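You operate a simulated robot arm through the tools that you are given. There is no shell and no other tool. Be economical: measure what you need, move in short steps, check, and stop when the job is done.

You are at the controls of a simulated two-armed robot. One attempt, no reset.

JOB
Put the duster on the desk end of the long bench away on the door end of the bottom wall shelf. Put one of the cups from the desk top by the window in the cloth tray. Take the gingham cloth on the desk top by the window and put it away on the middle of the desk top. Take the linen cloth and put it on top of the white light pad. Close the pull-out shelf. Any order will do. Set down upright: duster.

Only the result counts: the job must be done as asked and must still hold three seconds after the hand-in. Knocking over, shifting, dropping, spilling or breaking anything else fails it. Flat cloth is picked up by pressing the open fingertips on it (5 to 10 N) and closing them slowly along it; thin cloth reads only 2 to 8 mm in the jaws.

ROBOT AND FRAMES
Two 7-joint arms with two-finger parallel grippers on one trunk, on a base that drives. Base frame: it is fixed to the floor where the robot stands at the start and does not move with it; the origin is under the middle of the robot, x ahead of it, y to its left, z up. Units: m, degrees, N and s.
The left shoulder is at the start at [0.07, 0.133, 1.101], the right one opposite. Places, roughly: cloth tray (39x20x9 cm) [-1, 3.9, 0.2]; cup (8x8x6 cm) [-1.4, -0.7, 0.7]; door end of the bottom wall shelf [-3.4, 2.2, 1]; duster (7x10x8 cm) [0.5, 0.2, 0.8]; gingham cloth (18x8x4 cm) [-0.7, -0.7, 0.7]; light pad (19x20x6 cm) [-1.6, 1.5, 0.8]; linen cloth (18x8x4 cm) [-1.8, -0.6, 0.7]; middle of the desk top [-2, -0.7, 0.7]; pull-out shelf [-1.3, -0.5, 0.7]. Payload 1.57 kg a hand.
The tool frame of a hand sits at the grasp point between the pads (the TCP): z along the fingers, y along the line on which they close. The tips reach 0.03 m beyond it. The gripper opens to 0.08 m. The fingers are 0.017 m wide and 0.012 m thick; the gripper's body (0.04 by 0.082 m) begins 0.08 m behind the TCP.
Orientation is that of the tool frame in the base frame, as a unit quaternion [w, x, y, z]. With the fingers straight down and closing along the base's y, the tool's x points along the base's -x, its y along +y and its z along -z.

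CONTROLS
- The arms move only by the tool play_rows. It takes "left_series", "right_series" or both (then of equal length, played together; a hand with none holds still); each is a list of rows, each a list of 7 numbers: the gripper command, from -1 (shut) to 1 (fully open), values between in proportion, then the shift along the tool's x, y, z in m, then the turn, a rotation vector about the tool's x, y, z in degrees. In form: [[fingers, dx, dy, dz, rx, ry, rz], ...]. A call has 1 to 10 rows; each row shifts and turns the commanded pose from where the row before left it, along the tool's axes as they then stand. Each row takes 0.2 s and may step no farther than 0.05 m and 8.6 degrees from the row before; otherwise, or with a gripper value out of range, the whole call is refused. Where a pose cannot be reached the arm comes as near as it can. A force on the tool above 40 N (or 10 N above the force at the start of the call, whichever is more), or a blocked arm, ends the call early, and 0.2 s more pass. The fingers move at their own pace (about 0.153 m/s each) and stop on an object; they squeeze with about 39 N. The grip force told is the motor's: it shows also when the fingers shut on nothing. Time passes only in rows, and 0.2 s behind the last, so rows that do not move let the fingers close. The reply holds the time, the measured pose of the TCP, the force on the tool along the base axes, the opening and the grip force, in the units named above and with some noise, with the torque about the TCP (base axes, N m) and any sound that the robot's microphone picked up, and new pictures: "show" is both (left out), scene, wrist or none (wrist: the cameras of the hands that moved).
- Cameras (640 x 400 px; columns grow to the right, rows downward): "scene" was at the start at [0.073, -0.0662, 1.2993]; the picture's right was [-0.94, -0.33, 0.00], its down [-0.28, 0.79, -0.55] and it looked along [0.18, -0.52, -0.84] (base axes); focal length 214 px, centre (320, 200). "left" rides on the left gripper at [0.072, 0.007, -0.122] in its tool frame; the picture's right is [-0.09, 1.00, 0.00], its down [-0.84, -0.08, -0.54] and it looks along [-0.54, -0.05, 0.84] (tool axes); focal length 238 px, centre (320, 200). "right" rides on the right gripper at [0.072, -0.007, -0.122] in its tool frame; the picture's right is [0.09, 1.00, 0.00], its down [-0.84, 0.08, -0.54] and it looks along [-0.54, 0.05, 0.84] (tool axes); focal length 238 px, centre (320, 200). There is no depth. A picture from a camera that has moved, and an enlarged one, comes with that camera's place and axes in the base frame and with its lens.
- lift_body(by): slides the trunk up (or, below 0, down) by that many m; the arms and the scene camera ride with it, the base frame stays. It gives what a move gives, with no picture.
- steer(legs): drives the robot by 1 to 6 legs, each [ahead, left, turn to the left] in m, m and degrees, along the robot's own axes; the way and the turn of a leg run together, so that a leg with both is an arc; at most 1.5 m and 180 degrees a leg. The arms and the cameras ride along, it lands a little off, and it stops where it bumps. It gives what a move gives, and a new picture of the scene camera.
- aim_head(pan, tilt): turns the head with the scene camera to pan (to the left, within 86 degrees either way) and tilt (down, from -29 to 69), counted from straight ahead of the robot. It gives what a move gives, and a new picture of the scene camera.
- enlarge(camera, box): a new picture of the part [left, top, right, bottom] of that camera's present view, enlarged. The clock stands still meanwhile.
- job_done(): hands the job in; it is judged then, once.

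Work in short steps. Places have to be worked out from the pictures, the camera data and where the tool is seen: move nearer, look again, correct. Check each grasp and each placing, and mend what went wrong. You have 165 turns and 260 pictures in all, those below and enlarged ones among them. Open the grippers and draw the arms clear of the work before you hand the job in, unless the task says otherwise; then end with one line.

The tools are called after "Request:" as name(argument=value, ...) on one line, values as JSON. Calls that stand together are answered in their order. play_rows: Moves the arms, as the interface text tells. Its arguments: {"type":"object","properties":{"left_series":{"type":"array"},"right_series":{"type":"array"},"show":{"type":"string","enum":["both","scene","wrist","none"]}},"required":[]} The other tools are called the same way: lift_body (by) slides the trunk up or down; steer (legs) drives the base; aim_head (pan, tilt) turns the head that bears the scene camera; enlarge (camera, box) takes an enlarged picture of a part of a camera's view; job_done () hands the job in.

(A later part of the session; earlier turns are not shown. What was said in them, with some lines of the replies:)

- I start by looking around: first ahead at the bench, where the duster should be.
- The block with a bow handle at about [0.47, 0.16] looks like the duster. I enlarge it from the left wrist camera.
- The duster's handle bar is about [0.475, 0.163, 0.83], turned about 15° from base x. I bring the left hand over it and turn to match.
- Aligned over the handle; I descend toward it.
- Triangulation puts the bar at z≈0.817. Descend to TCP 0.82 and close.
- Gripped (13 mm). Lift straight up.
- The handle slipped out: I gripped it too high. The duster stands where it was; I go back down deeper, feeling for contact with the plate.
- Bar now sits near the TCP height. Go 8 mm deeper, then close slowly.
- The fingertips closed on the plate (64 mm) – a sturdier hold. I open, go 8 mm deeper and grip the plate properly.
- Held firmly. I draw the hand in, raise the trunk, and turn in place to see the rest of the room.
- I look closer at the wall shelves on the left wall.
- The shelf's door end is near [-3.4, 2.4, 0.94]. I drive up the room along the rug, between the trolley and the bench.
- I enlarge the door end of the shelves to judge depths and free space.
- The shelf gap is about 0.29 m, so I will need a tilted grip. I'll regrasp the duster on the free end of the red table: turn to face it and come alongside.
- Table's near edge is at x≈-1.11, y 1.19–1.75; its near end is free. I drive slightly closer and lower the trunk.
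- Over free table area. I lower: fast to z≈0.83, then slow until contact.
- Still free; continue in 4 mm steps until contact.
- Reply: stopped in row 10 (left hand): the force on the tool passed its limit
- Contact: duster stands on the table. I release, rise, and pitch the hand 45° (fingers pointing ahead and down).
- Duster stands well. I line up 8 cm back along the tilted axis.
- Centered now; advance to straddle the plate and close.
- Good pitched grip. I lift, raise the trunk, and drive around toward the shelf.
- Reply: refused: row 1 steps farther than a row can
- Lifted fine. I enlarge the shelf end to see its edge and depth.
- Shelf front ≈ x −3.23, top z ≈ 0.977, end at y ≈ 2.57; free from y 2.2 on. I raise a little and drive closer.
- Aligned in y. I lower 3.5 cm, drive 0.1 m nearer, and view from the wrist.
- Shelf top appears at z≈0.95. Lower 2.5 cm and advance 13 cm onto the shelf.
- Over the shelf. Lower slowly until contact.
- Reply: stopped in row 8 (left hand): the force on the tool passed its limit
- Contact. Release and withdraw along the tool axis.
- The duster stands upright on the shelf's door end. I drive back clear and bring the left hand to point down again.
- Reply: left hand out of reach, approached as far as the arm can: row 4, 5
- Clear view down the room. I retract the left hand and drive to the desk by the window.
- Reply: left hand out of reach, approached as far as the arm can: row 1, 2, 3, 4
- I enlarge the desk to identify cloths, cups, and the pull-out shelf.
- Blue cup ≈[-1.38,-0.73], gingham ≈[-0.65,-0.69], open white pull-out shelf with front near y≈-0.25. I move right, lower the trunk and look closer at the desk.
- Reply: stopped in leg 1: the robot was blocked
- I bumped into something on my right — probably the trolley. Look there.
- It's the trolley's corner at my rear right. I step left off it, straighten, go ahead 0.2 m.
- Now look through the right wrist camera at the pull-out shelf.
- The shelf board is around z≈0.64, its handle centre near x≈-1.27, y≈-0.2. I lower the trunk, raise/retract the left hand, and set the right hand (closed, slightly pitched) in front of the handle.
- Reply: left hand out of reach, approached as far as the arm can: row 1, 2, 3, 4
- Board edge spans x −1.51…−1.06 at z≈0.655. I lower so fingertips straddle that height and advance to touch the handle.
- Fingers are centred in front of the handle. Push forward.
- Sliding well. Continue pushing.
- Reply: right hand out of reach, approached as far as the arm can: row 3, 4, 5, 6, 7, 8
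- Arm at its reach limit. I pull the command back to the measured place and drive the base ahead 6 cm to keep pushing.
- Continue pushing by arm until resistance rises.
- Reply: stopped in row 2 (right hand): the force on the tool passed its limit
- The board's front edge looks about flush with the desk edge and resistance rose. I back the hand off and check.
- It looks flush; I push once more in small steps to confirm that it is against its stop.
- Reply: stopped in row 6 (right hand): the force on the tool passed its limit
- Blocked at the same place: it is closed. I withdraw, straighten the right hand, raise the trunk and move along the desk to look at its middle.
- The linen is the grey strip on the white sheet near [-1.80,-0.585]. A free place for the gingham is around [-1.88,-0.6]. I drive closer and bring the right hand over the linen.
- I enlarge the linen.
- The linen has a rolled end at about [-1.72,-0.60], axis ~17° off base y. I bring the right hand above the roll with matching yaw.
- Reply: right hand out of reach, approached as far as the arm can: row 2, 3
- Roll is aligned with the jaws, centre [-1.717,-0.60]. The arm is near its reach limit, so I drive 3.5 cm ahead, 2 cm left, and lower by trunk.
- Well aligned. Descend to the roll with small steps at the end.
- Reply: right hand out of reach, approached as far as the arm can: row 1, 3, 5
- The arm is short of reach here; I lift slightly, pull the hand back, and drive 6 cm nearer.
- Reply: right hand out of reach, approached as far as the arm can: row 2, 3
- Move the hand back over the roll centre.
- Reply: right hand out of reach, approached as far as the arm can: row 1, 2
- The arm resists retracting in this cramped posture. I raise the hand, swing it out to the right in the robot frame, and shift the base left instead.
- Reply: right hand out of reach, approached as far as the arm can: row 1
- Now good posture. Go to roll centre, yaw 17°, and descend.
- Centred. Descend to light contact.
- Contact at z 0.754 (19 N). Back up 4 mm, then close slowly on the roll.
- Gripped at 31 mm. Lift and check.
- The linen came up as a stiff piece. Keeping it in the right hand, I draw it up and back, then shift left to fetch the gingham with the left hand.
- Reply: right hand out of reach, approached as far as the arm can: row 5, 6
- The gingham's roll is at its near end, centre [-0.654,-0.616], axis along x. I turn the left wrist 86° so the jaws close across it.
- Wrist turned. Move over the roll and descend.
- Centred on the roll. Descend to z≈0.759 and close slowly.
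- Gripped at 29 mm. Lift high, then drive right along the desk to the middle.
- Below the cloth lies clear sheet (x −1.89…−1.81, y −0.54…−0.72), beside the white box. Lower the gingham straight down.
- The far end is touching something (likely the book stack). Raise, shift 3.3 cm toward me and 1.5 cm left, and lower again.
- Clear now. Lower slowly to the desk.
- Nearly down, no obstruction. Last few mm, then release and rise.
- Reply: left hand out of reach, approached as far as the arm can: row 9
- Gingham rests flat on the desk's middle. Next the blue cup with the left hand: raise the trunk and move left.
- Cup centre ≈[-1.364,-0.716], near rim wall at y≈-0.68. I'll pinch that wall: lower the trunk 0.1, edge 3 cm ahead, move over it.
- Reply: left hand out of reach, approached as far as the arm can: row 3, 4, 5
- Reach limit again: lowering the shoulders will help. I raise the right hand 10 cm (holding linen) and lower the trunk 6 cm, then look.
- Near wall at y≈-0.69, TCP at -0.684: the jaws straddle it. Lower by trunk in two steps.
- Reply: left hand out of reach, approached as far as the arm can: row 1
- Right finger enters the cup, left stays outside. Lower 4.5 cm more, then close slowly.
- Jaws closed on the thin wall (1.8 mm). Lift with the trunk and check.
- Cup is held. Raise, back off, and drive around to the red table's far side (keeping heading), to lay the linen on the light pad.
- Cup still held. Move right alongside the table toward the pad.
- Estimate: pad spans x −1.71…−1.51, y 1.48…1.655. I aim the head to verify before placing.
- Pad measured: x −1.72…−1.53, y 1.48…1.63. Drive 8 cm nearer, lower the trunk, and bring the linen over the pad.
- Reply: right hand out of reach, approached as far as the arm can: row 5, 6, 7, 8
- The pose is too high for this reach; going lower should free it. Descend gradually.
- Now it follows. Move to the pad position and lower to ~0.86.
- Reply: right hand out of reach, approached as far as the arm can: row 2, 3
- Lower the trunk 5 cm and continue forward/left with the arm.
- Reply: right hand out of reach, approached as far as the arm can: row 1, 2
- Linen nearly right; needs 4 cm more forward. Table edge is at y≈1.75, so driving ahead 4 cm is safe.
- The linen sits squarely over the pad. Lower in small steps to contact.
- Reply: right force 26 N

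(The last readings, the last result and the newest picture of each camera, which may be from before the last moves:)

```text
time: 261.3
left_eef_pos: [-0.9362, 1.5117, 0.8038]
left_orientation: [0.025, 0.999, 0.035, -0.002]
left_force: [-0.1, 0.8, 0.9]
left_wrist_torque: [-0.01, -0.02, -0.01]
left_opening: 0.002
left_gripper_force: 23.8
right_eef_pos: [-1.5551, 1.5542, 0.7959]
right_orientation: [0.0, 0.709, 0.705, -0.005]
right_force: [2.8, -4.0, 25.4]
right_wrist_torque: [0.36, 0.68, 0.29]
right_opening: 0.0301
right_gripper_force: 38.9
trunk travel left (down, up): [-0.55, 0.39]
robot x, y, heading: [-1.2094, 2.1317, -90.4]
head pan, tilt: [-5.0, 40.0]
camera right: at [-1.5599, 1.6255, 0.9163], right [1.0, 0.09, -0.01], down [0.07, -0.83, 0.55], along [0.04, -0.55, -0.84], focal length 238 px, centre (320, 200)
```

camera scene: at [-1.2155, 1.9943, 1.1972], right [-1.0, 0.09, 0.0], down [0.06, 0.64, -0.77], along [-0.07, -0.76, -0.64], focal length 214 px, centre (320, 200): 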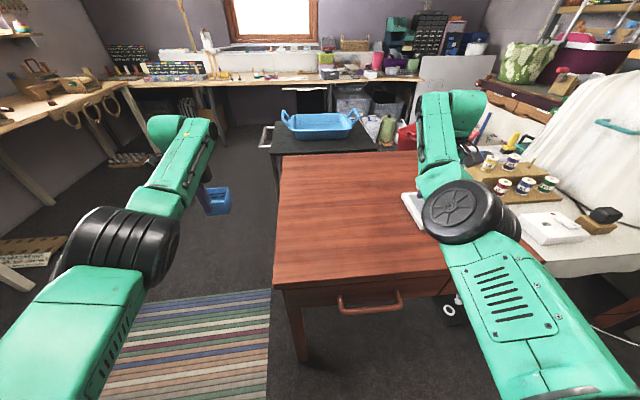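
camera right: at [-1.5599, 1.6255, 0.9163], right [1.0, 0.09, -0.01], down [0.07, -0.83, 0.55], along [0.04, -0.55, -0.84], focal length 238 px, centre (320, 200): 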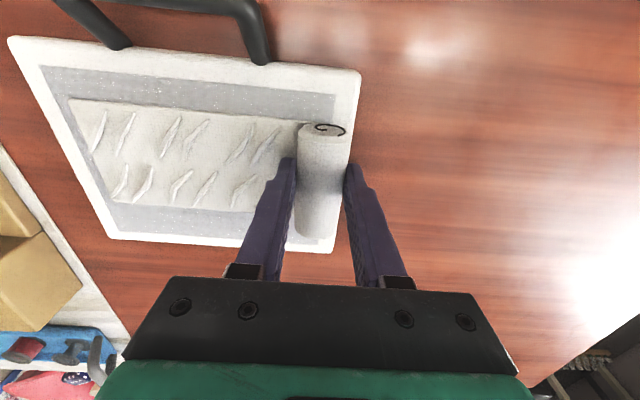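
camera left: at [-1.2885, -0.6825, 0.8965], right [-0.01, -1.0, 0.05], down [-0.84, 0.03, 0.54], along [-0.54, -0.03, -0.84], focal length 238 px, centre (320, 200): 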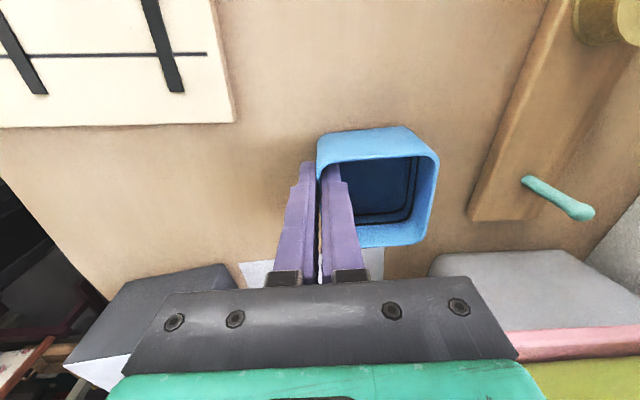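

Contact on the pad. Ease off, release, rise.

Request:
play_rows(right_series=[[-1, 0, 0, -0.004, 0, 0, 0], [-0.2, 0, 0, 0, 0, 0, 0], [0.5, 0, 0, 0, 0, 0, 0], [0.5, 0, 0, 0, 0, 0, 0], [0.5, 0, 0, -0.03, 0, 0, 0], [0.5, 0, 0, -0.05, 0, 0, 0], [0.5, 0, 0, -0.04, 0, 0, 0]])

```text
time: 263.1
left_eef_pos: [-0.9374, 1.5076, 0.7995]
left_orientation: [0.021, 0.999, 0.034, 0.0]
left_force: [0.6, -0.5, -1.4]
left_wrist_torque: [0.04, 0.06, 0.0]
left_opening: 0.002
left_gripper_force: 23.6
right_eef_pos: [-1.518, 1.5333, 0.9387]
right_orientation: [0.134, 0.689, 0.712, 0.036]
right_force: [0.1, -0.1, -0.9]
right_wrist_torque: [0.02, 0.01, 0.0]
right_opening: 0.0599
right_gripper_force: 0.0
right hand out of reach, approached as far as the arm can: row 7
trunk travel left (down, up): [-0.55, 0.39]
robot x, y, heading: [-1.207, 2.1304, -90.7]
head pan, tilt: [-5.0, 40.0]
stopped in row 7 (right hand): the arm was blocked; the commanded pose is now the measured one
camera scene: at [-1.213, 1.9912, 1.1967], right [-1.0, 0.09, 0.0], down [0.06, 0.64, -0.76], along [-0.07, -0.76, -0.64], focal length 214 px, centre (320, 200)
camera right: at [-1.5552, 1.6189, 1.0432], right [0.97, 0.14, 0.22], down [-0.04, -0.75, 0.66], along [0.26, -0.65, -0.72], focal length 238 px, centre (320, 200)
```

scene: 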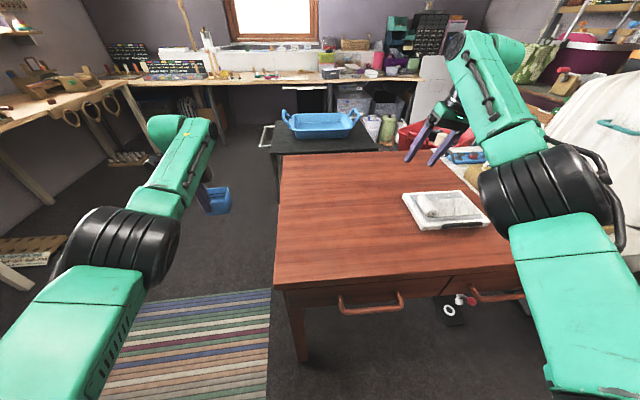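
right: 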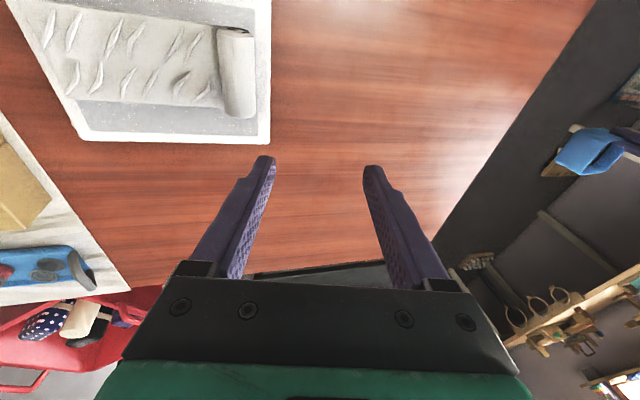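

Linen is on the pad. The arm ended up in an odd posture; I raise the trunk straight up and back away.

Request:
lift_body(by=0.2)

Request:
steer(legs=[[-0.3, 0, 0]])

Request:
enlarge(camera="scene", box=[260, 120, 640, 330])

```text
time: 265.2
left_eef_pos: [-0.9394, 1.5093, 1.003]
left_orientation: [0.023, 0.999, 0.035, 0.0]
left_force: [-0.2, 0.2, 0.2]
left_wrist_torque: [0.04, -0.02, -0.01]
left_opening: 0.0021
left_gripper_force: 23.7
right_eef_pos: [-1.5216, 1.5344, 1.139]
right_orientation: [0.136, 0.689, 0.711, 0.035]
right_force: [0.0, 0.5, 0.0]
right_wrist_torque: [-0.03, 0.02, 0.01]
right_opening: 0.0599
right_gripper_force: 0.1
trunk travel left (down, up): [-0.75, 0.19]
robot x, y, heading: [-1.2085, 2.1263, -90.4]
head pan, tilt: [-5.0, 40.0]
```

```text
time: 267.3
left_eef_pos: [-0.937, 1.8063, 1.0023]
left_orientation: [0.023, 0.999, 0.034, 0.0]
left_force: [0.2, 0.7, -1.4]
left_wrist_torque: [-0.01, 0.01, -0.01]
left_opening: 0.0018
left_gripper_force: 23.8
right_eef_pos: [-1.5195, 1.8314, 1.1372]
right_orientation: [0.135, 0.689, 0.711, 0.035]
right_force: [0.1, 0.2, 0.1]
right_wrist_torque: [0.01, 0.02, 0.02]
right_opening: 0.06
right_gripper_force: 0.0
trunk travel left (down, up): [-0.75, 0.19]
robot x, y, heading: [-1.205, 2.4281, -90.3]
head pan, tilt: [-5.0, 40.0]
camera scene: at [-1.2139, 2.2903, 1.397], right [-1.0, 0.09, 0.0], down [0.06, 0.64, -0.77], along [-0.07, -0.76, -0.64], focal length 214 px, centre (320, 200)
```

scene: 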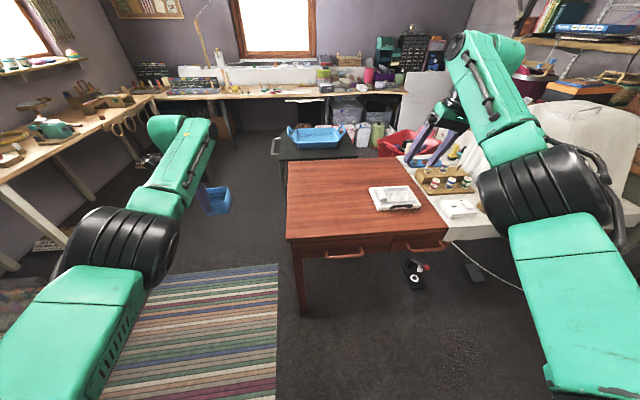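

```text
1.68 times, centred on (450, 225) of scene
camera zoom: at [-1.2139, 2.2903, 1.397], right [-1.0, 0.09, 0.0], down [0.06, 0.64, -0.77], along [-0.07, -0.76, -0.64], focal length 361 px, centre (101, 158)
```

zoom: 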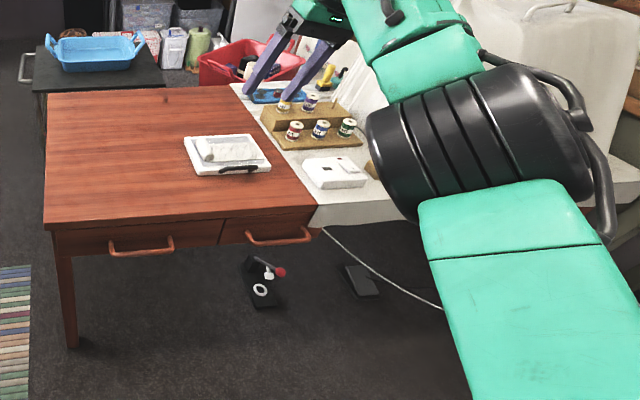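

Linen lies on the pad and everything near is in place. Now the cup: turn around toward the far desk with the cloth tray on its lower shelf.

Request:
steer(legs=[[0, 0.25, 0], [0, 0, 179]])

Request:
aim_head(pan=0, tilt=35)

Request:
enlarge(camera="scene", box=[160, 80, 480, 280])

```text
time: 276.4
left_eef_pos: [-1.2103, 3.0509, 1.0034]
left_orientation: [0.0, -0.025, 0.999, 0.023]
left_force: [-0.1, 0.8, -0.4]
left_wrist_torque: [-0.02, 0.0, 0.04]
left_opening: 0.0014
left_gripper_force: 23.0
right_eef_pos: [-0.6293, 3.0138, 1.1386]
right_orientation: [0.035, 0.705, -0.695, -0.137]
right_force: [-0.1, -0.2, 0.1]
right_wrist_torque: [0.03, -0.04, -0.04]
right_opening: 0.06
right_gripper_force: 0.0
trunk travel left (down, up): [-0.75, 0.19]
robot x, y, heading: [-0.954, 2.4248, 88.5]
head pan, tilt: [-5.0, 40.0]
camera scene: at [-0.9439, 2.5608, 1.3972], right [0.99, -0.11, 0.0], down [-0.07, -0.64, -0.77], along [0.09, 0.76, -0.64], focal length 214 px, centre (320, 200)
```

scene: 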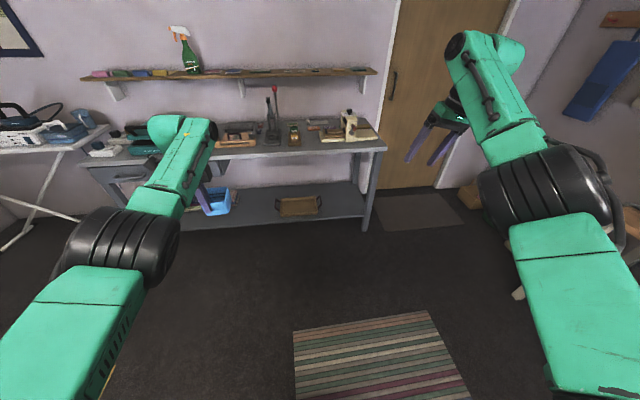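

```text
time: 277.1
left_eef_pos: [-1.2093, 3.0508, 1.0029]
left_orientation: [-0.001, -0.024, 0.999, 0.023]
left_force: [-0.3, 0.6, -0.4]
left_wrist_torque: [-0.04, 0.04, 0.01]
left_opening: 0.002
left_gripper_force: 23.5
right_eef_pos: [-0.6281, 3.0153, 1.1405]
right_orientation: [0.034, 0.704, -0.696, -0.136]
right_force: [-1.1, 0.0, 0.8]
right_wrist_torque: [0.02, 0.03, 0.0]
right_opening: 0.0599
right_gripper_force: 0.1
trunk travel left (down, up): [-0.75, 0.19]
robot x, y, heading: [-0.9553, 2.4263, 88.7]
head pan, tilt: [0.0, 35.0]
camera scene: at [-0.9513, 2.5643, 1.4047], right [1.0, -0.03, 0.0], down [-0.01, -0.57, -0.82], along [0.02, 0.82, -0.57], focal length 214 px, centre (320, 200)
```

scene: 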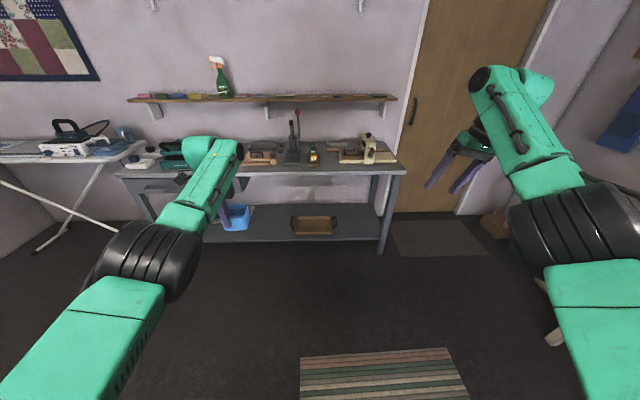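

```text
2.00 times, centred on (320, 180) of scene
camera zoom: at [-0.9513, 2.5643, 1.4047], right [1.0, -0.03, 0.0], down [-0.01, -0.57, -0.82], along [0.02, 0.82, -0.57], focal length 429 px, centre (320, 240)
```

zoom: 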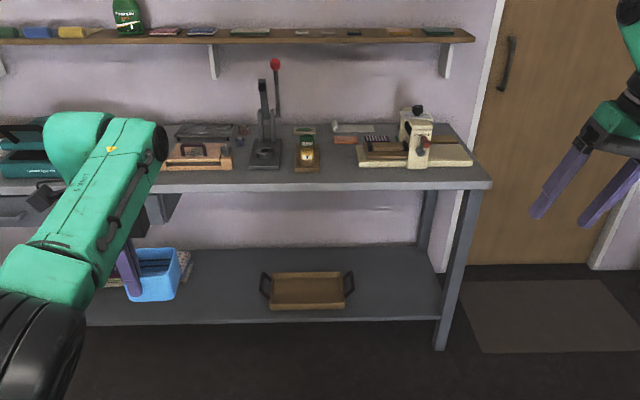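

The tray sits on the lower shelf, centre ≈[-0.97,3.93], shelf front y≈3.78, desk-top edge y≈3.65. First I tuck the right arm back so it won't meet the desk.

Request:
play_rows(right_series=[[0, 0, -0.03, 0, 7, 0, 0], [0, 0, -0.03, 0, 7, 0, 0], [0, 0.03, -0.03, 0, 0, 0, 0], [0, 0.03, -0.03, 0, 0, 0, 0], [0, 0.03, -0.02, 0, 0, 0, 0], [0, 0.03, 0, 0, 0, 0, 0], [0, 0.03, 0, 0, 0, 0, 0], [0, 0.03, 0, 0, 0, 0, 0]], show="scene")

```text
time: 278.9
left_eef_pos: [-1.2103, 3.05, 1.0035]
left_orientation: [0.001, -0.024, 0.999, 0.024]
left_force: [-0.1, 0.6, 0.4]
left_wrist_torque: [-0.04, 0.04, 0.0]
left_opening: 0.0017
left_gripper_force: 23.8
right_eef_pos: [-0.5555, 2.9997, 1.1262]
right_orientation: [0.053, -0.703, 0.707, 0.051]
right_force: [-0.2, -1.3, -0.2]
right_wrist_torque: [0.0, 0.04, 0.0]
right_opening: 0.04
right_gripper_force: 0.1
right hand out of reach, approached as far as the arm can: row 3, 4, 5, 6, 7, 8
trunk travel left (down, up): [-0.75, 0.19]
robot x, y, heading: [-0.9537, 2.424, 88.2]
head pan, tilt: [0.0, 35.0]
camera scene: at [-0.9514, 2.5643, 1.4048], right [1.0, -0.03, 0.0], down [-0.01, -0.57, -0.82], along [0.02, 0.82, -0.57], focal length 214 px, centre (320, 200)
```

scene: 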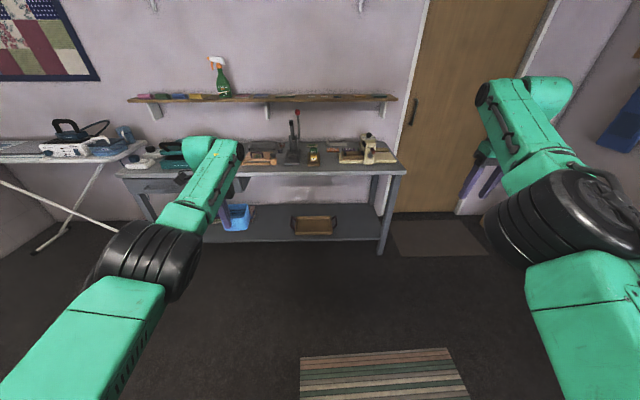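

Try lowering the right hand first and then retracting.

Request:
play_rows(right_series=[[0, 0, 0, 0.04, 0, 0, 0], [0, 0, -0.02, 0.04, 0, 0, 0], [0, 0.0, -0.04, 0.03, 0, 0, 0], [0, 0.03, -0.03, 0, 0, 0, 0], [0, 0.04, 0, 0, 0, 0, 0], [0, 0.04, 0, 0, 0, 0, 0], [0, 0.04, 0, 0, 0, 0, 0], [0, 0.04, 0, 0, 0, 0, 0]], show="none")

```text
time: 280.7
left_eef_pos: [-1.2105, 3.0498, 1.0033]
left_orientation: [0.0, -0.024, 0.999, 0.024]
left_force: [-1.1, 0.5, -1.2]
left_wrist_torque: [-0.02, 0.03, 0.04]
left_opening: 0.0018
left_gripper_force: 24.3
right_eef_pos: [-0.504, 2.9959, 1.0363]
right_orientation: [0.052, -0.703, 0.707, 0.051]
right_force: [-0.1, 0.2, 0.2]
right_wrist_torque: [0.0, 0.03, -0.02]
right_opening: 0.04
right_gripper_force: 0.1
right hand out of reach, approached as far as the arm can: row 1, 3, 4, 5, 6, 7, 8
trunk travel left (down, up): [-0.75, 0.19]
robot x, y, heading: [-0.9539, 2.4262, 88.6]
head pan, tilt: [0.0, 35.0]
```

I will use a slanted heading (≈50°) so the right hand stays clear of the desk. Turn, move to a stand-off, then lower the trunk.

Request:
steer(legs=[[0, 0, -38.5], [0.14, 0.41, 0]])

Request:
lift_body(by=-0.6)

Request:
aim_head(pan=30, tilt=30)

```text
time: 285.1
left_eef_pos: [-0.9887, 3.4424, 1.0036]
left_orientation: [0.006, 0.306, 0.952, 0.022]
left_force: [1.0, -0.2, 0.2]
left_wrist_torque: [-0.03, -0.01, -0.02]
left_opening: 0.0019
left_gripper_force: 23.1
right_eef_pos: [-0.4704, 2.9593, 1.037]
right_orientation: [0.066, -0.431, 0.899, 0.031]
right_force: [-0.2, -0.7, 0.6]
right_wrist_torque: [-0.01, -0.02, 0.02]
right_opening: 0.0398
right_gripper_force: 0.0
trunk travel left (down, up): [-0.75, 0.19]
robot x, y, heading: [-1.1787, 2.7946, 50.0]
head pan, tilt: [0.0, 35.0]
camera scene: at [-1.088, 2.9001, 1.4048], right [0.77, -0.64, 0.0], down [-0.37, -0.44, -0.82], along [0.53, 0.63, -0.57], focal length 214 px, centre (320, 200)
```

scene: 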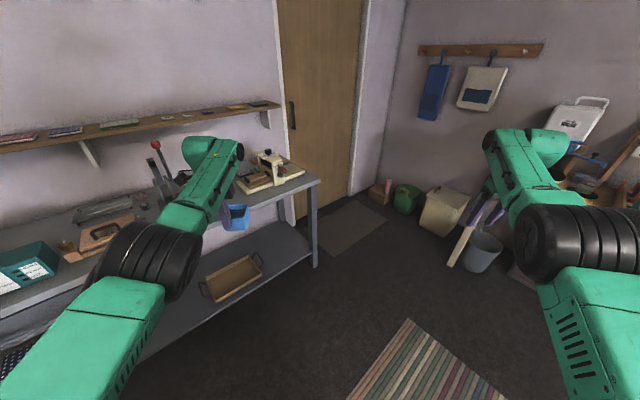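

```text
refused: -0.6 is not a number from -0.4 to 0.4
```

```text
time: 286.0
left_eef_pos: [-0.9895, 3.4424, 1.0047]
left_orientation: [0.007, 0.306, 0.952, 0.022]
left_force: [-0.4, 0.4, -0.6]
left_wrist_torque: [-0.01, 0.0, -0.01]
left_opening: 0.0019
left_gripper_force: 24.2
right_eef_pos: [-0.4706, 2.9596, 1.0376]
right_orientation: [0.066, -0.431, 0.899, 0.03]
right_force: [0.1, -0.2, 0.1]
right_wrist_torque: [-0.04, -0.01, -0.02]
right_opening: 0.0402
right_gripper_force: 0.0
trunk travel left (down, up): [-0.75, 0.19]
robot x, y, heading: [-1.1791, 2.7982, 50.0]
head pan, tilt: [30.0, 30.0]
camera scene: at [-1.1292, 2.9223, 1.4125], right [0.98, -0.17, 0.0], down [-0.09, -0.49, -0.87], along [0.15, 0.85, -0.5], focal length 214 px, centre (320, 200)
```

scene: 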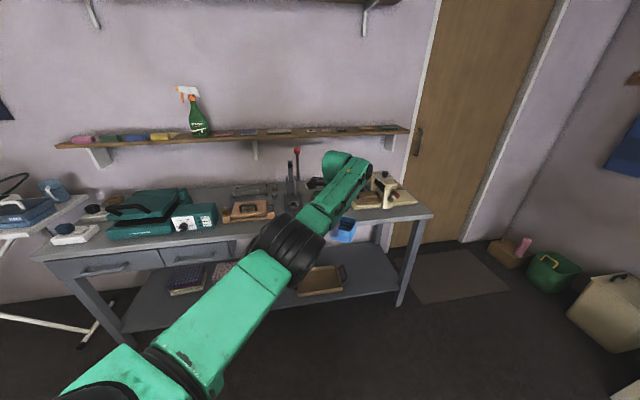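

Tray centre confirmed ≈[-0.975,3.92]; desk edge y≈3.76, underside ≈0.74. Lower the trunk in two moves.

Request:
lift_body(by=-0.4)

Request:
lift_body(by=-0.22)

Request:
aim_head(pan=38, tilt=25)

Request:
enlarge(camera="left", box=[0, 0, 640, 400])

```text
time: 289.9
left_eef_pos: [-0.9879, 3.443, 0.6042]
left_orientation: [0.008, 0.308, 0.951, 0.022]
left_force: [-0.2, -1.0, -0.9]
left_wrist_torque: [-0.02, 0.01, -0.02]
left_opening: 0.0017
left_gripper_force: 23.3
right_eef_pos: [-0.471, 2.9596, 0.6382]
right_orientation: [0.066, -0.431, 0.899, 0.031]
right_force: [-0.1, 0.3, -0.1]
right_wrist_torque: [-0.01, -0.02, 0.0]
right_opening: 0.0402
right_gripper_force: 0.0
trunk travel left (down, up): [-0.35, 0.59]
robot x, y, heading: [-1.1786, 2.7974, 50.1]
head pan, tilt: [30.0, 30.0]
```

```text
time: 292.2
left_eef_pos: [-0.9891, 3.4426, 0.3833]
left_orientation: [0.009, 0.306, 0.952, 0.022]
left_force: [0.6, 0.0, 0.0]
left_wrist_torque: [0.01, -0.01, 0.02]
left_opening: 0.0018
left_gripper_force: 23.4
right_eef_pos: [-0.4709, 2.9598, 0.4181]
right_orientation: [0.066, -0.431, 0.899, 0.031]
right_force: [0.6, -0.3, 0.5]
right_wrist_torque: [0.0, 0.01, 0.01]
right_opening: 0.0399
right_gripper_force: 0.0
trunk travel left (down, up): [-0.13, 0.81]
robot x, y, heading: [-1.1786, 2.794, 50.4]
head pan, tilt: [30.0, 30.0]
```

```text
time: 292.9
left_eef_pos: [-0.9877, 3.4432, 0.3842]
left_orientation: [0.008, 0.306, 0.952, 0.022]
left_force: [0.5, -0.1, -0.2]
left_wrist_torque: [-0.01, 0.0, -0.01]
left_opening: 0.0019
left_gripper_force: 23.4
right_eef_pos: [-0.47, 2.9594, 0.4161]
right_orientation: [0.065, -0.431, 0.9, 0.031]
right_force: [-0.1, -1.1, -0.1]
right_wrist_torque: [0.02, -0.02, 0.05]
right_opening: 0.04
right_gripper_force: 0.1
trunk travel left (down, up): [-0.13, 0.81]
robot x, y, heading: [-1.1763, 2.7947, 50.1]
head pan, tilt: [38.0, 25.0]
camera scene: at [-1.142, 2.9254, 0.8005], right [1.0, -0.03, 0.0], down [-0.01, -0.42, -0.91], along [0.03, 0.91, -0.42], focal length 214 px, centre (320, 200)
```

scene: 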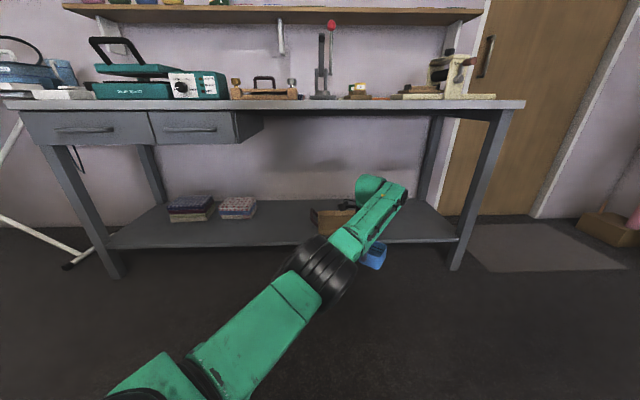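

```text
1.00 times, centred on (320, 200) of left
camera zoom: at [-1.0468, 3.4853, 0.5071], right [0.66, 0.75, 0.05], down [0.62, -0.57, 0.54], along [0.43, -0.32, -0.84], focal length 238 px, centre (320, 200)
```

zoom: 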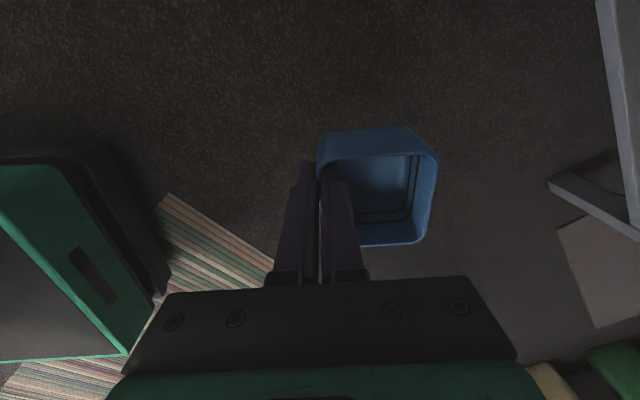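

Clearances look good. Drive in under the desk top toward the tray, most of the way first.

Request:
steer(legs=[[0.26, 0.22, 0]])

Request:
enlarge(camera="left", box=[0, 0, 640, 400])

```text
time: 295.1
left_eef_pos: [-0.9872, 3.784, 0.3833]
left_orientation: [0.007, 0.308, 0.951, 0.022]
left_force: [-0.3, -0.1, 0.4]
left_wrist_torque: [0.01, 0.02, 0.05]
left_opening: 0.0019
left_gripper_force: 23.9
right_eef_pos: [-0.4692, 3.3018, 0.4171]
right_orientation: [0.066, -0.43, 0.9, 0.03]
right_force: [-0.1, 0.5, -1.0]
right_wrist_torque: [-0.02, 0.02, 0.01]
right_opening: 0.0401
right_gripper_force: 0.0
trunk travel left (down, up): [-0.13, 0.81]
robot x, y, heading: [-1.1766, 3.1361, 49.9]
head pan, tilt: [38.0, 25.0]
camera scene: at [-1.1411, 3.2668, 0.8005], right [1.0, -0.03, 0.0], down [-0.01, -0.42, -0.91], along [0.03, 0.91, -0.42], focal length 214 px, centre (320, 200)
```

scene: 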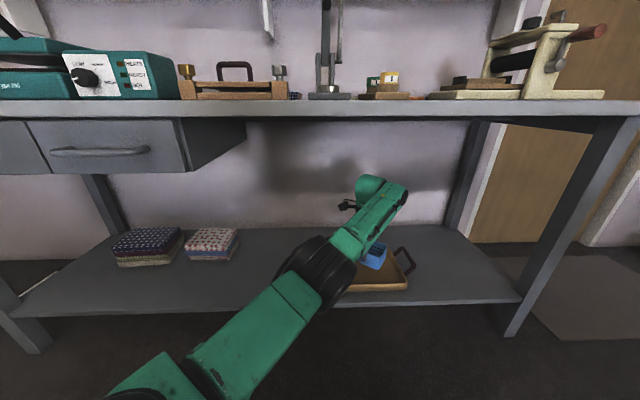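

```text
1.00 times, centred on (320, 200) of left
camera zoom: at [-1.0452, 3.8267, 0.5071], right [0.66, 0.75, 0.05], down [0.62, -0.57, 0.54], along [0.43, -0.32, -0.84], focal length 238 px, centre (320, 200)
```

zoom: 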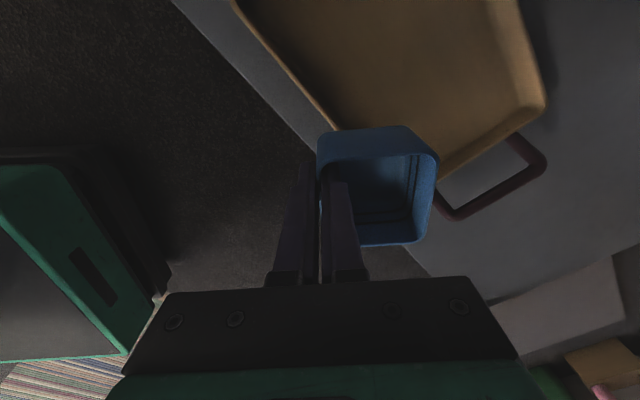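

Tray spans x −1.12…−0.83, y 3.85…4.0. Drive the last 11 cm.

Request:
steer(legs=[[0.09, 0.066, 0]])

Request:
enlarge(camera="left", box=[0, 0, 640, 400])

```text
time: 296.3
left_eef_pos: [-0.9809, 3.8946, 0.3833]
left_orientation: [0.008, 0.307, 0.952, 0.023]
left_force: [0.7, 0.5, -0.7]
left_wrist_torque: [0.04, 0.0, 0.01]
left_opening: 0.0019
left_gripper_force: 23.6
right_eef_pos: [-0.4611, 3.4123, 0.4174]
right_orientation: [0.066, -0.431, 0.9, 0.03]
right_force: [-0.9, -0.3, 0.0]
right_wrist_torque: [-0.01, -0.03, -0.01]
right_opening: 0.0402
right_gripper_force: 0.0
trunk travel left (down, up): [-0.13, 0.81]
robot x, y, heading: [-1.1699, 3.2505, 49.8]
head pan, tilt: [38.0, 25.0]
camera scene: at [-1.1339, 3.3786, 0.8005], right [1.0, -0.03, 0.0], down [-0.01, -0.42, -0.91], along [0.03, 0.91, -0.42], focal length 214 px, centre (320, 200)
```

scene: 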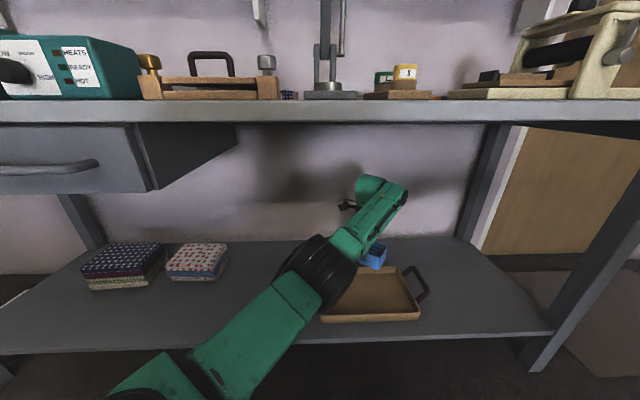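

```text
1.00 times, centred on (320, 200) of left
camera zoom: at [-1.0381, 3.9384, 0.507], right [0.66, 0.75, 0.05], down [0.62, -0.57, 0.54], along [0.43, -0.32, -0.84], focal length 238 px, centre (320, 200)
```

zoom: 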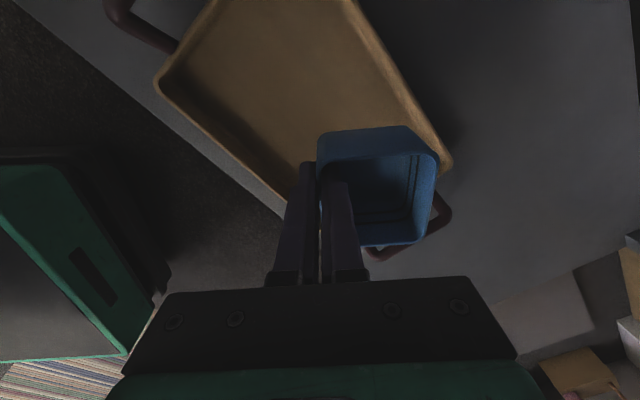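

Cup should move ~2 cm back to centre in the tray (y 3.81…3.99). Adjust, then lower by trunk.

Request:
steer(legs=[[-0.016, -0.014, 0]])

Request:
lift_body(by=-0.11)

Request:
enlarge(camera="left", box=[0, 0, 640, 400])

```text
time: 297.1
left_eef_pos: [-0.9798, 3.8735, 0.3834]
left_orientation: [0.009, 0.307, 0.951, 0.022]
left_force: [0.2, -0.1, 0.7]
left_wrist_torque: [-0.01, 0.0, 0.01]
left_opening: 0.0022
left_gripper_force: 23.5
right_eef_pos: [-0.4623, 3.3917, 0.4167]
right_orientation: [0.065, -0.43, 0.9, 0.031]
right_force: [0.1, 0.7, 0.4]
right_wrist_torque: [0.03, 0.03, -0.01]
right_opening: 0.0402
right_gripper_force: 0.0
trunk travel left (down, up): [-0.13, 0.81]
robot x, y, heading: [-1.1736, 3.2249, 50.0]
head pan, tilt: [38.0, 25.0]
camera scene: at [-1.1335, 3.357, 0.8005], right [1.0, -0.03, 0.0], down [-0.01, -0.42, -0.91], along [0.03, 0.91, -0.42], focal length 214 px, centre (320, 200)
```

scene: 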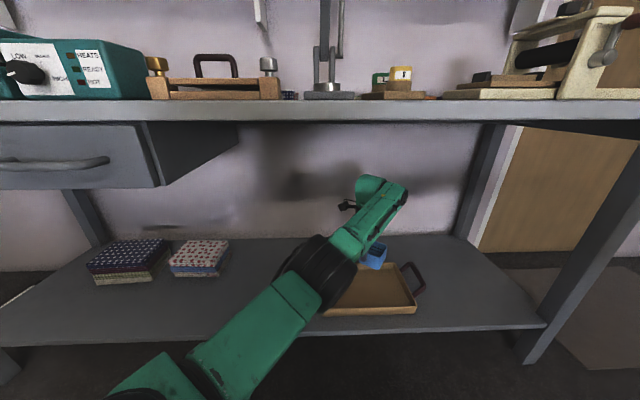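

```text
time: 298.5
left_eef_pos: [-0.9809, 3.873, 0.2741]
left_orientation: [0.008, 0.307, 0.952, 0.022]
left_force: [0.6, -0.3, -0.5]
left_wrist_torque: [0.03, -0.01, -0.03]
left_opening: 0.0017
left_gripper_force: 23.3
right_eef_pos: [-0.461, 3.3902, 0.3079]
right_orientation: [0.067, -0.431, 0.9, 0.031]
right_force: [-0.1, -0.2, 0.2]
right_wrist_torque: [-0.03, 0.01, -0.02]
right_opening: 0.0401
right_gripper_force: 0.1
trunk travel left (down, up): [-0.02, 0.92]
robot x, y, heading: [-1.1706, 3.2238, 49.9]
head pan, tilt: [38.0, 25.0]
```

```text
1.00 times, centred on (320, 200) of left
camera zoom: at [-1.0377, 3.9169, 0.3973], right [0.66, 0.75, 0.05], down [0.62, -0.57, 0.54], along [0.43, -0.32, -0.84], focal length 238 px, centre (320, 200)
```

zoom: 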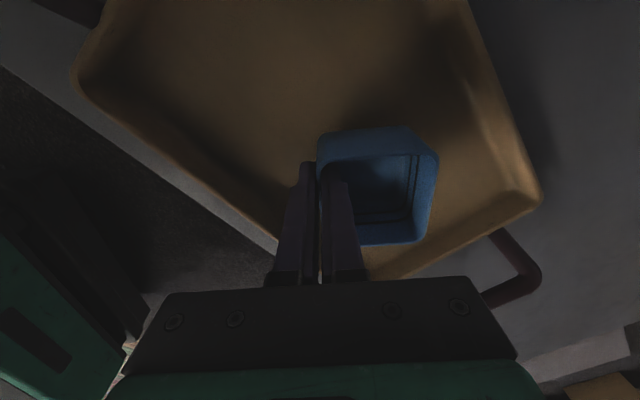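

Over the tray interior. Lower with the arm in small steps until contact.

Request:
play_rows(left_series=[[-1, 0, 0, 0.008, 0, 0, 0], [-1, 0, 0, 0.008, 0, 0, 0], [-1, 0, 0, 0.006, 0, 0, 0], [-1, 0, 0, 0.005, 0, 0, 0], [-1, 0, 0, 0.005, 0, 0, 0], [-1, 0, 0, 0.005, 0, 0, 0], [-1, 0, 0, 0.005, 0, 0, 0], [-1, 0, 0, 0.005, 0, 0, 0]], show="wrist")

```text
time: 300.2
left_eef_pos: [-0.9773, 3.8765, 0.2395]
left_orientation: [0.01, 0.308, 0.951, 0.03]
left_force: [-3.4, -3.8, 22.0]
left_wrist_torque: [-0.23, -0.01, -0.04]
left_opening: 0.0021
left_gripper_force: 23.7
right_eef_pos: [-0.4622, 3.3899, 0.3075]
right_orientation: [0.068, -0.43, 0.9, 0.033]
right_force: [0.0, -0.5, 0.0]
right_wrist_torque: [-0.01, -0.04, 0.03]
right_opening: 0.0401
right_gripper_force: 0.0
trunk travel left (down, up): [-0.02, 0.92]
robot x, y, heading: [-1.1667, 3.2254, 50.0]
head pan, tilt: [38.0, 25.0]
stopped in row 8 (left hand): the force on the tool passed its limit (the readings are from after the stop); the commanded pose is now the measured one
camera left: at [-1.0359, 3.9178, 0.3636], right [0.66, 0.75, 0.06], down [0.61, -0.58, 0.53], along [0.44, -0.31, -0.84], focal length 238 px, centre (320, 200)
```

left: 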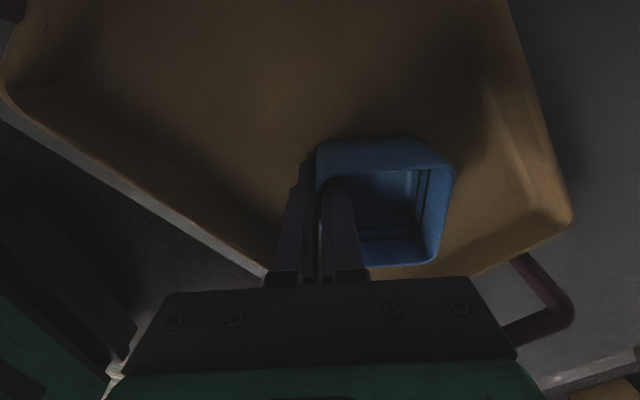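

Contact with the tray bottom. Ease off, release, and lift straight with the trunk.

Request:
play_rows(left_series=[[-1, 0, 0, -0.002, 0, 0, 0], [-0.7, 0, 0, 0, 0, 0, 0], [-0.3, 0, 0, 0, 0, 0, 0], [-0.1, 0, 0, 0, 0, 0, 0], [-0.1, 0, 0, 0, 0, 0, 0]], show="wrist")

Request:
lift_body(by=0.12)

Request:
enlarge(camera="left", box=[0, 0, 640, 400])

```text
time: 301.4
left_eef_pos: [-0.9784, 3.8758, 0.2381]
left_orientation: [0.009, 0.307, 0.951, 0.028]
left_force: [-3.6, -3.3, 21.0]
left_wrist_torque: [0.11, -0.03, -0.02]
left_opening: 0.0323
left_gripper_force: 0.0
right_eef_pos: [-0.4625, 3.3906, 0.3091]
right_orientation: [0.067, -0.43, 0.9, 0.033]
right_force: [0.2, 0.8, 0.6]
right_wrist_torque: [-0.01, -0.01, 0.03]
right_opening: 0.0401
right_gripper_force: 0.2
trunk travel left (down, up): [-0.02, 0.92]
robot x, y, heading: [-1.1679, 3.2241, 50.1]
head pan, tilt: [38.0, 25.0]
camera left: at [-1.0367, 3.9177, 0.3625], right [0.66, 0.75, 0.06], down [0.62, -0.58, 0.54], along [0.44, -0.32, -0.84], focal length 238 px, centre (320, 200)
```

left: 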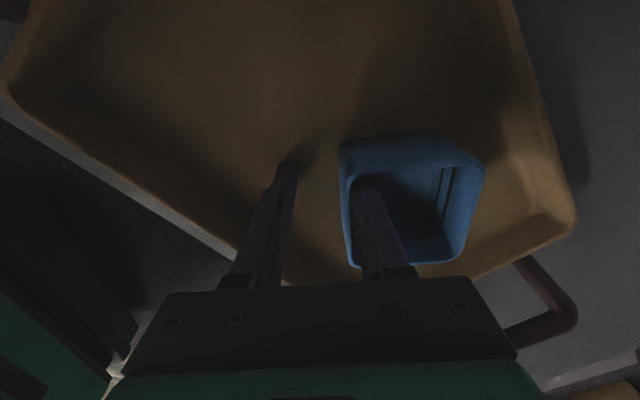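

```text
time: 302.9
left_eef_pos: [-0.9784, 3.8765, 0.3551]
left_orientation: [0.008, 0.307, 0.951, 0.025]
left_force: [-1.1, -0.3, -0.7]
left_wrist_torque: [0.0, -0.03, -0.02]
left_opening: 0.0357
left_gripper_force: 0.2
right_eef_pos: [-0.4611, 3.3911, 0.4266]
right_orientation: [0.065, -0.43, 0.9, 0.03]
right_force: [-0.2, 0.6, 0.3]
right_wrist_torque: [0.02, 0.01, 0.01]
right_opening: 0.0401
right_gripper_force: 0.0
trunk travel left (down, up): [-0.14, 0.8]
robot x, y, heading: [-1.1666, 3.2227, 50.1]
head pan, tilt: [38.0, 25.0]
```

```text
1.00 times, centred on (320, 200) of left
camera zoom: at [-1.0362, 3.9187, 0.479], right [0.66, 0.75, 0.05], down [0.62, -0.58, 0.54], along [0.43, -0.32, -0.84], focal length 238 px, centre (320, 200)
```

zoom: 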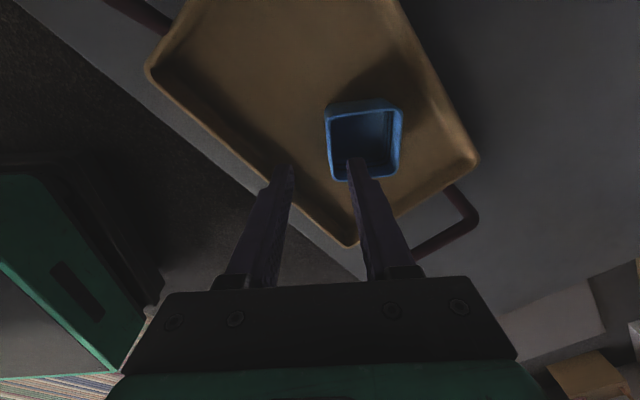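

The cup stands in the tray. Drive back out clear of the desk and take a final look.

Request:
steer(legs=[[-0.38, -0.32, 0]])

Request:
enlarge(camera="scene", box=[160, 80, 640, 330])

```text
time: 305.9
left_eef_pos: [-0.9761, 3.3772, 0.3544]
left_orientation: [0.008, 0.306, 0.952, 0.025]
left_force: [-0.5, 0.6, -0.2]
left_wrist_torque: [-0.02, 0.02, -0.01]
left_opening: 0.036
left_gripper_force: 0.1
right_eef_pos: [-0.4585, 2.8919, 0.4272]
right_orientation: [0.066, -0.432, 0.899, 0.031]
right_force: [0.5, 0.0, 0.0]
right_wrist_torque: [0.01, 0.01, -0.02]
right_opening: 0.0401
right_gripper_force: 0.1
trunk travel left (down, up): [-0.14, 0.8]
robot x, y, heading: [-1.1695, 2.7276, 50.3]
head pan, tilt: [38.0, 25.0]
camera scene: at [-1.1306, 2.8582, 0.8105], right [1.0, -0.03, 0.0], down [-0.01, -0.42, -0.91], along [0.03, 0.91, -0.42], focal length 214 px, centre (320, 200)
```

scene: 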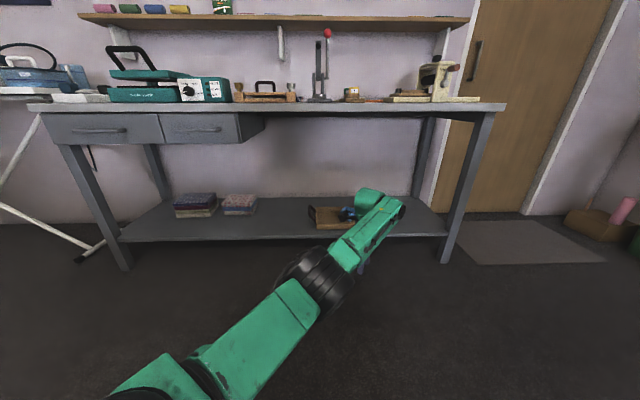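

```text
1.33 times, centred on (400, 205) of scene
camera zoom: at [-1.1306, 2.8582, 0.8105], right [1.0, -0.03, 0.0], down [-0.01, -0.42, -0.91], along [0.03, 0.91, -0.42], focal length 286 px, centre (213, 193)
```

zoom: 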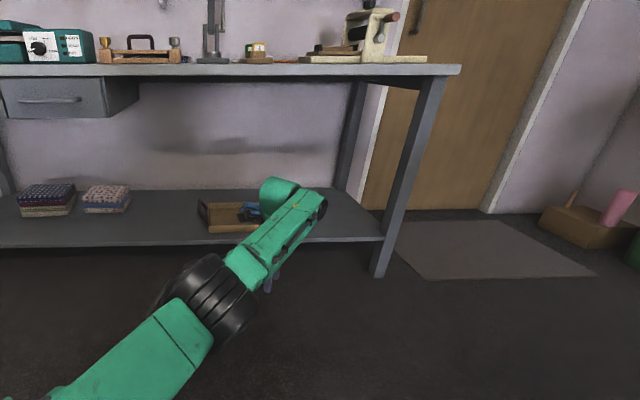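

Cup in tray, arms clear. A last check of the other results: raise the trunk and turn to view the shelf and pad, then the desk.

Request:
lift_body(by=0.4)

Request:
steer(legs=[[0, 0, 140]])

Request:
enlarge(camera="scene", box=[100, 60, 540, 330])

Request:
aim_head(pan=-10, tilt=15)

Request:
enlarge(camera="scene", box=[150, 80, 450, 280])

```text
time: 309.7
left_eef_pos: [-0.9751, 3.3787, 0.7546]
left_orientation: [0.008, 0.307, 0.951, 0.025]
left_force: [-0.7, 1.2, -0.2]
left_wrist_torque: [0.0, 0.04, 0.01]
left_opening: 0.0361
left_gripper_force: 0.0
right_eef_pos: [-0.4581, 2.8927, 0.8279]
right_orientation: [0.065, -0.43, 0.9, 0.031]
right_force: [0.1, 0.4, 0.3]
right_wrist_torque: [-0.01, -0.03, -0.01]
right_opening: 0.0403
right_gripper_force: 0.1
trunk travel left (down, up): [-0.54, 0.4]
robot x, y, heading: [-1.1682, 2.7255, 49.8]
head pan, tilt: [38.0, 25.0]
```

```text
time: 315.9
left_eef_pos: [-1.7237, 2.3434, 0.7542]
left_orientation: [0.021, 0.793, -0.609, -0.016]
left_force: [0.7, -0.1, 1.0]
left_wrist_torque: [0.02, -0.01, -0.01]
left_opening: 0.0358
left_gripper_force: 0.1
right_eef_pos: [-1.8188, 3.0465, 0.8272]
right_orientation: [0.006, 0.992, 0.104, -0.072]
right_force: [-0.6, -0.3, 0.5]
right_wrist_torque: [-0.02, 0.01, 0.02]
right_opening: 0.0399
right_gripper_force: 0.0
trunk travel left (down, up): [-0.54, 0.4]
robot x, y, heading: [-1.1655, 2.7288, -169.0]
head pan, tilt: [38.0, 25.0]
camera scene: at [-1.276, 2.6489, 1.2105], right [-0.75, 0.66, 0.0], down [0.28, 0.32, -0.91], along [-0.6, -0.68, -0.42], focal length 214 px, centre (320, 200)
```

scene: 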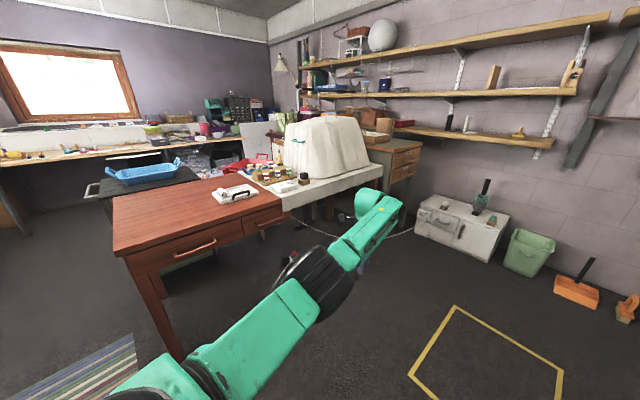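

```text
1.45 times, centred on (320, 195) of scene
camera zoom: at [-1.276, 2.6489, 1.2105], right [-0.75, 0.66, 0.0], down [0.28, 0.32, -0.91], along [-0.6, -0.68, -0.42], focal length 312 px, centre (320, 207)
```

zoom: 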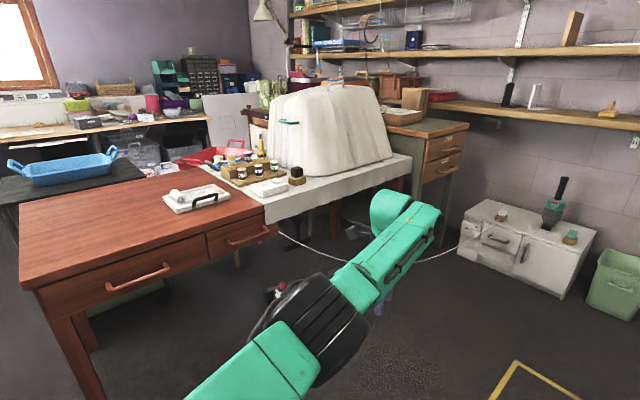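

```text
time: 317.1
left_eef_pos: [-1.7252, 2.3453, 0.7563]
left_orientation: [0.02, 0.793, -0.608, -0.017]
left_force: [0.2, 0.1, 0.3]
left_wrist_torque: [0.03, 0.0, 0.01]
left_opening: 0.0362
left_gripper_force: 0.0
right_eef_pos: [-1.8171, 3.0477, 0.8275]
right_orientation: [0.007, 0.992, 0.103, -0.073]
right_force: [0.4, 0.7, -0.3]
right_wrist_torque: [0.02, 0.01, -0.01]
right_opening: 0.0403
right_gripper_force: 0.1
trunk travel left (down, up): [-0.54, 0.4]
robot x, y, heading: [-1.1637, 2.725, -169.1]
head pan, tilt: [-10.0, 15.0]
camera scene: at [-1.3087, 2.7168, 1.2267], right [-0.02, 1.0, 0.0], down [0.26, 0.0, -0.97], along [-0.97, -0.01, -0.26], focal length 214 px, centre (320, 200)
```

scene: 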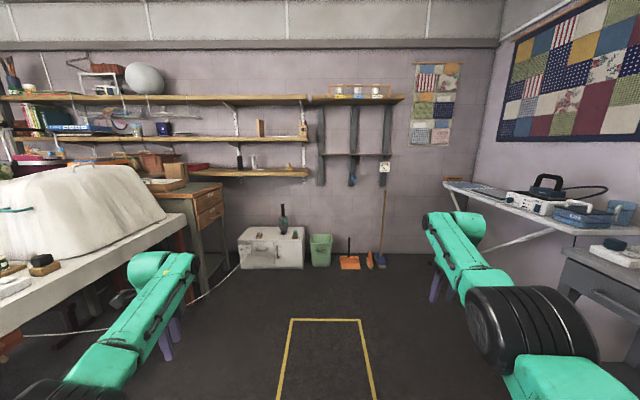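

```text
2.00 times, centred on (300, 180) of scene
camera zoom: at [-1.3087, 2.7168, 1.2267], right [-0.02, 1.0, 0.0], down [0.26, 0.0, -0.97], along [-0.97, -0.01, -0.26], focal length 429 px, centre (360, 240)
```

zoom: 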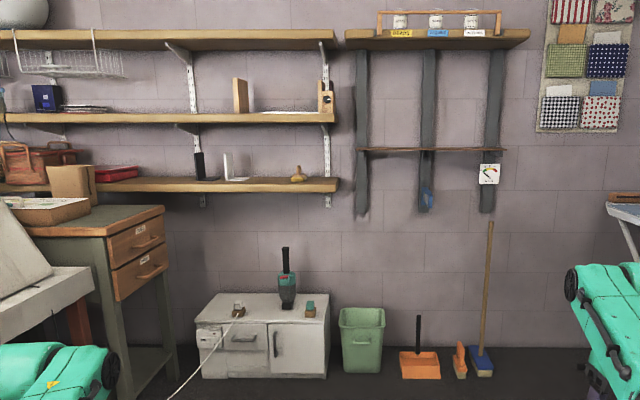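

Everything holds: duster upright on the shelf, linen on the pad, cup in the tray. I open both grippers fully and hand in.

Request:
play_rows(left_series=[[1, 0, 0, 0, 0, 0, 0], [1, 0, 0, 0, 0, 0, 0]], right_series=[[1, 0, 0, 0, 0, 0, 0], [1, 0, 0, 0, 0, 0, 0]], show="none")

Request:
job_done()

```text
time: 317.7
left_eef_pos: [-1.724, 2.3459, 0.7551]
left_orientation: [0.022, 0.793, -0.608, -0.016]
left_force: [0.8, 0.1, 0.3]
left_wrist_torque: [0.0, 0.05, -0.01]
left_opening: 0.0801
left_gripper_force: 0.1
right_eef_pos: [-1.8178, 3.047, 0.8268]
right_orientation: [0.006, 0.992, 0.103, -0.072]
right_force: [0.0, 0.7, -0.2]
right_wrist_torque: [0.04, 0.0, 0.04]
right_opening: 0.0797
right_gripper_force: 0.0
trunk travel left (down, up): [-0.54, 0.4]
robot x, y, heading: [-1.1713, 2.728, -168.8]
head pan, tilt: [-10.0, 15.0]
```

```text
The job is handed in.
```

I did all five parts and handed the job in: the duster stands upright on the shelf's door end, a blue cup is in the cloth tray, the linen is on the light pad, and the pull-out shelf is pushed to its stop; the gingham is on the desk about 15 cm from the listed middle spot because clutter filled that spot, and on the way I lightly touched the trolley and the book stack without visibly moving either.
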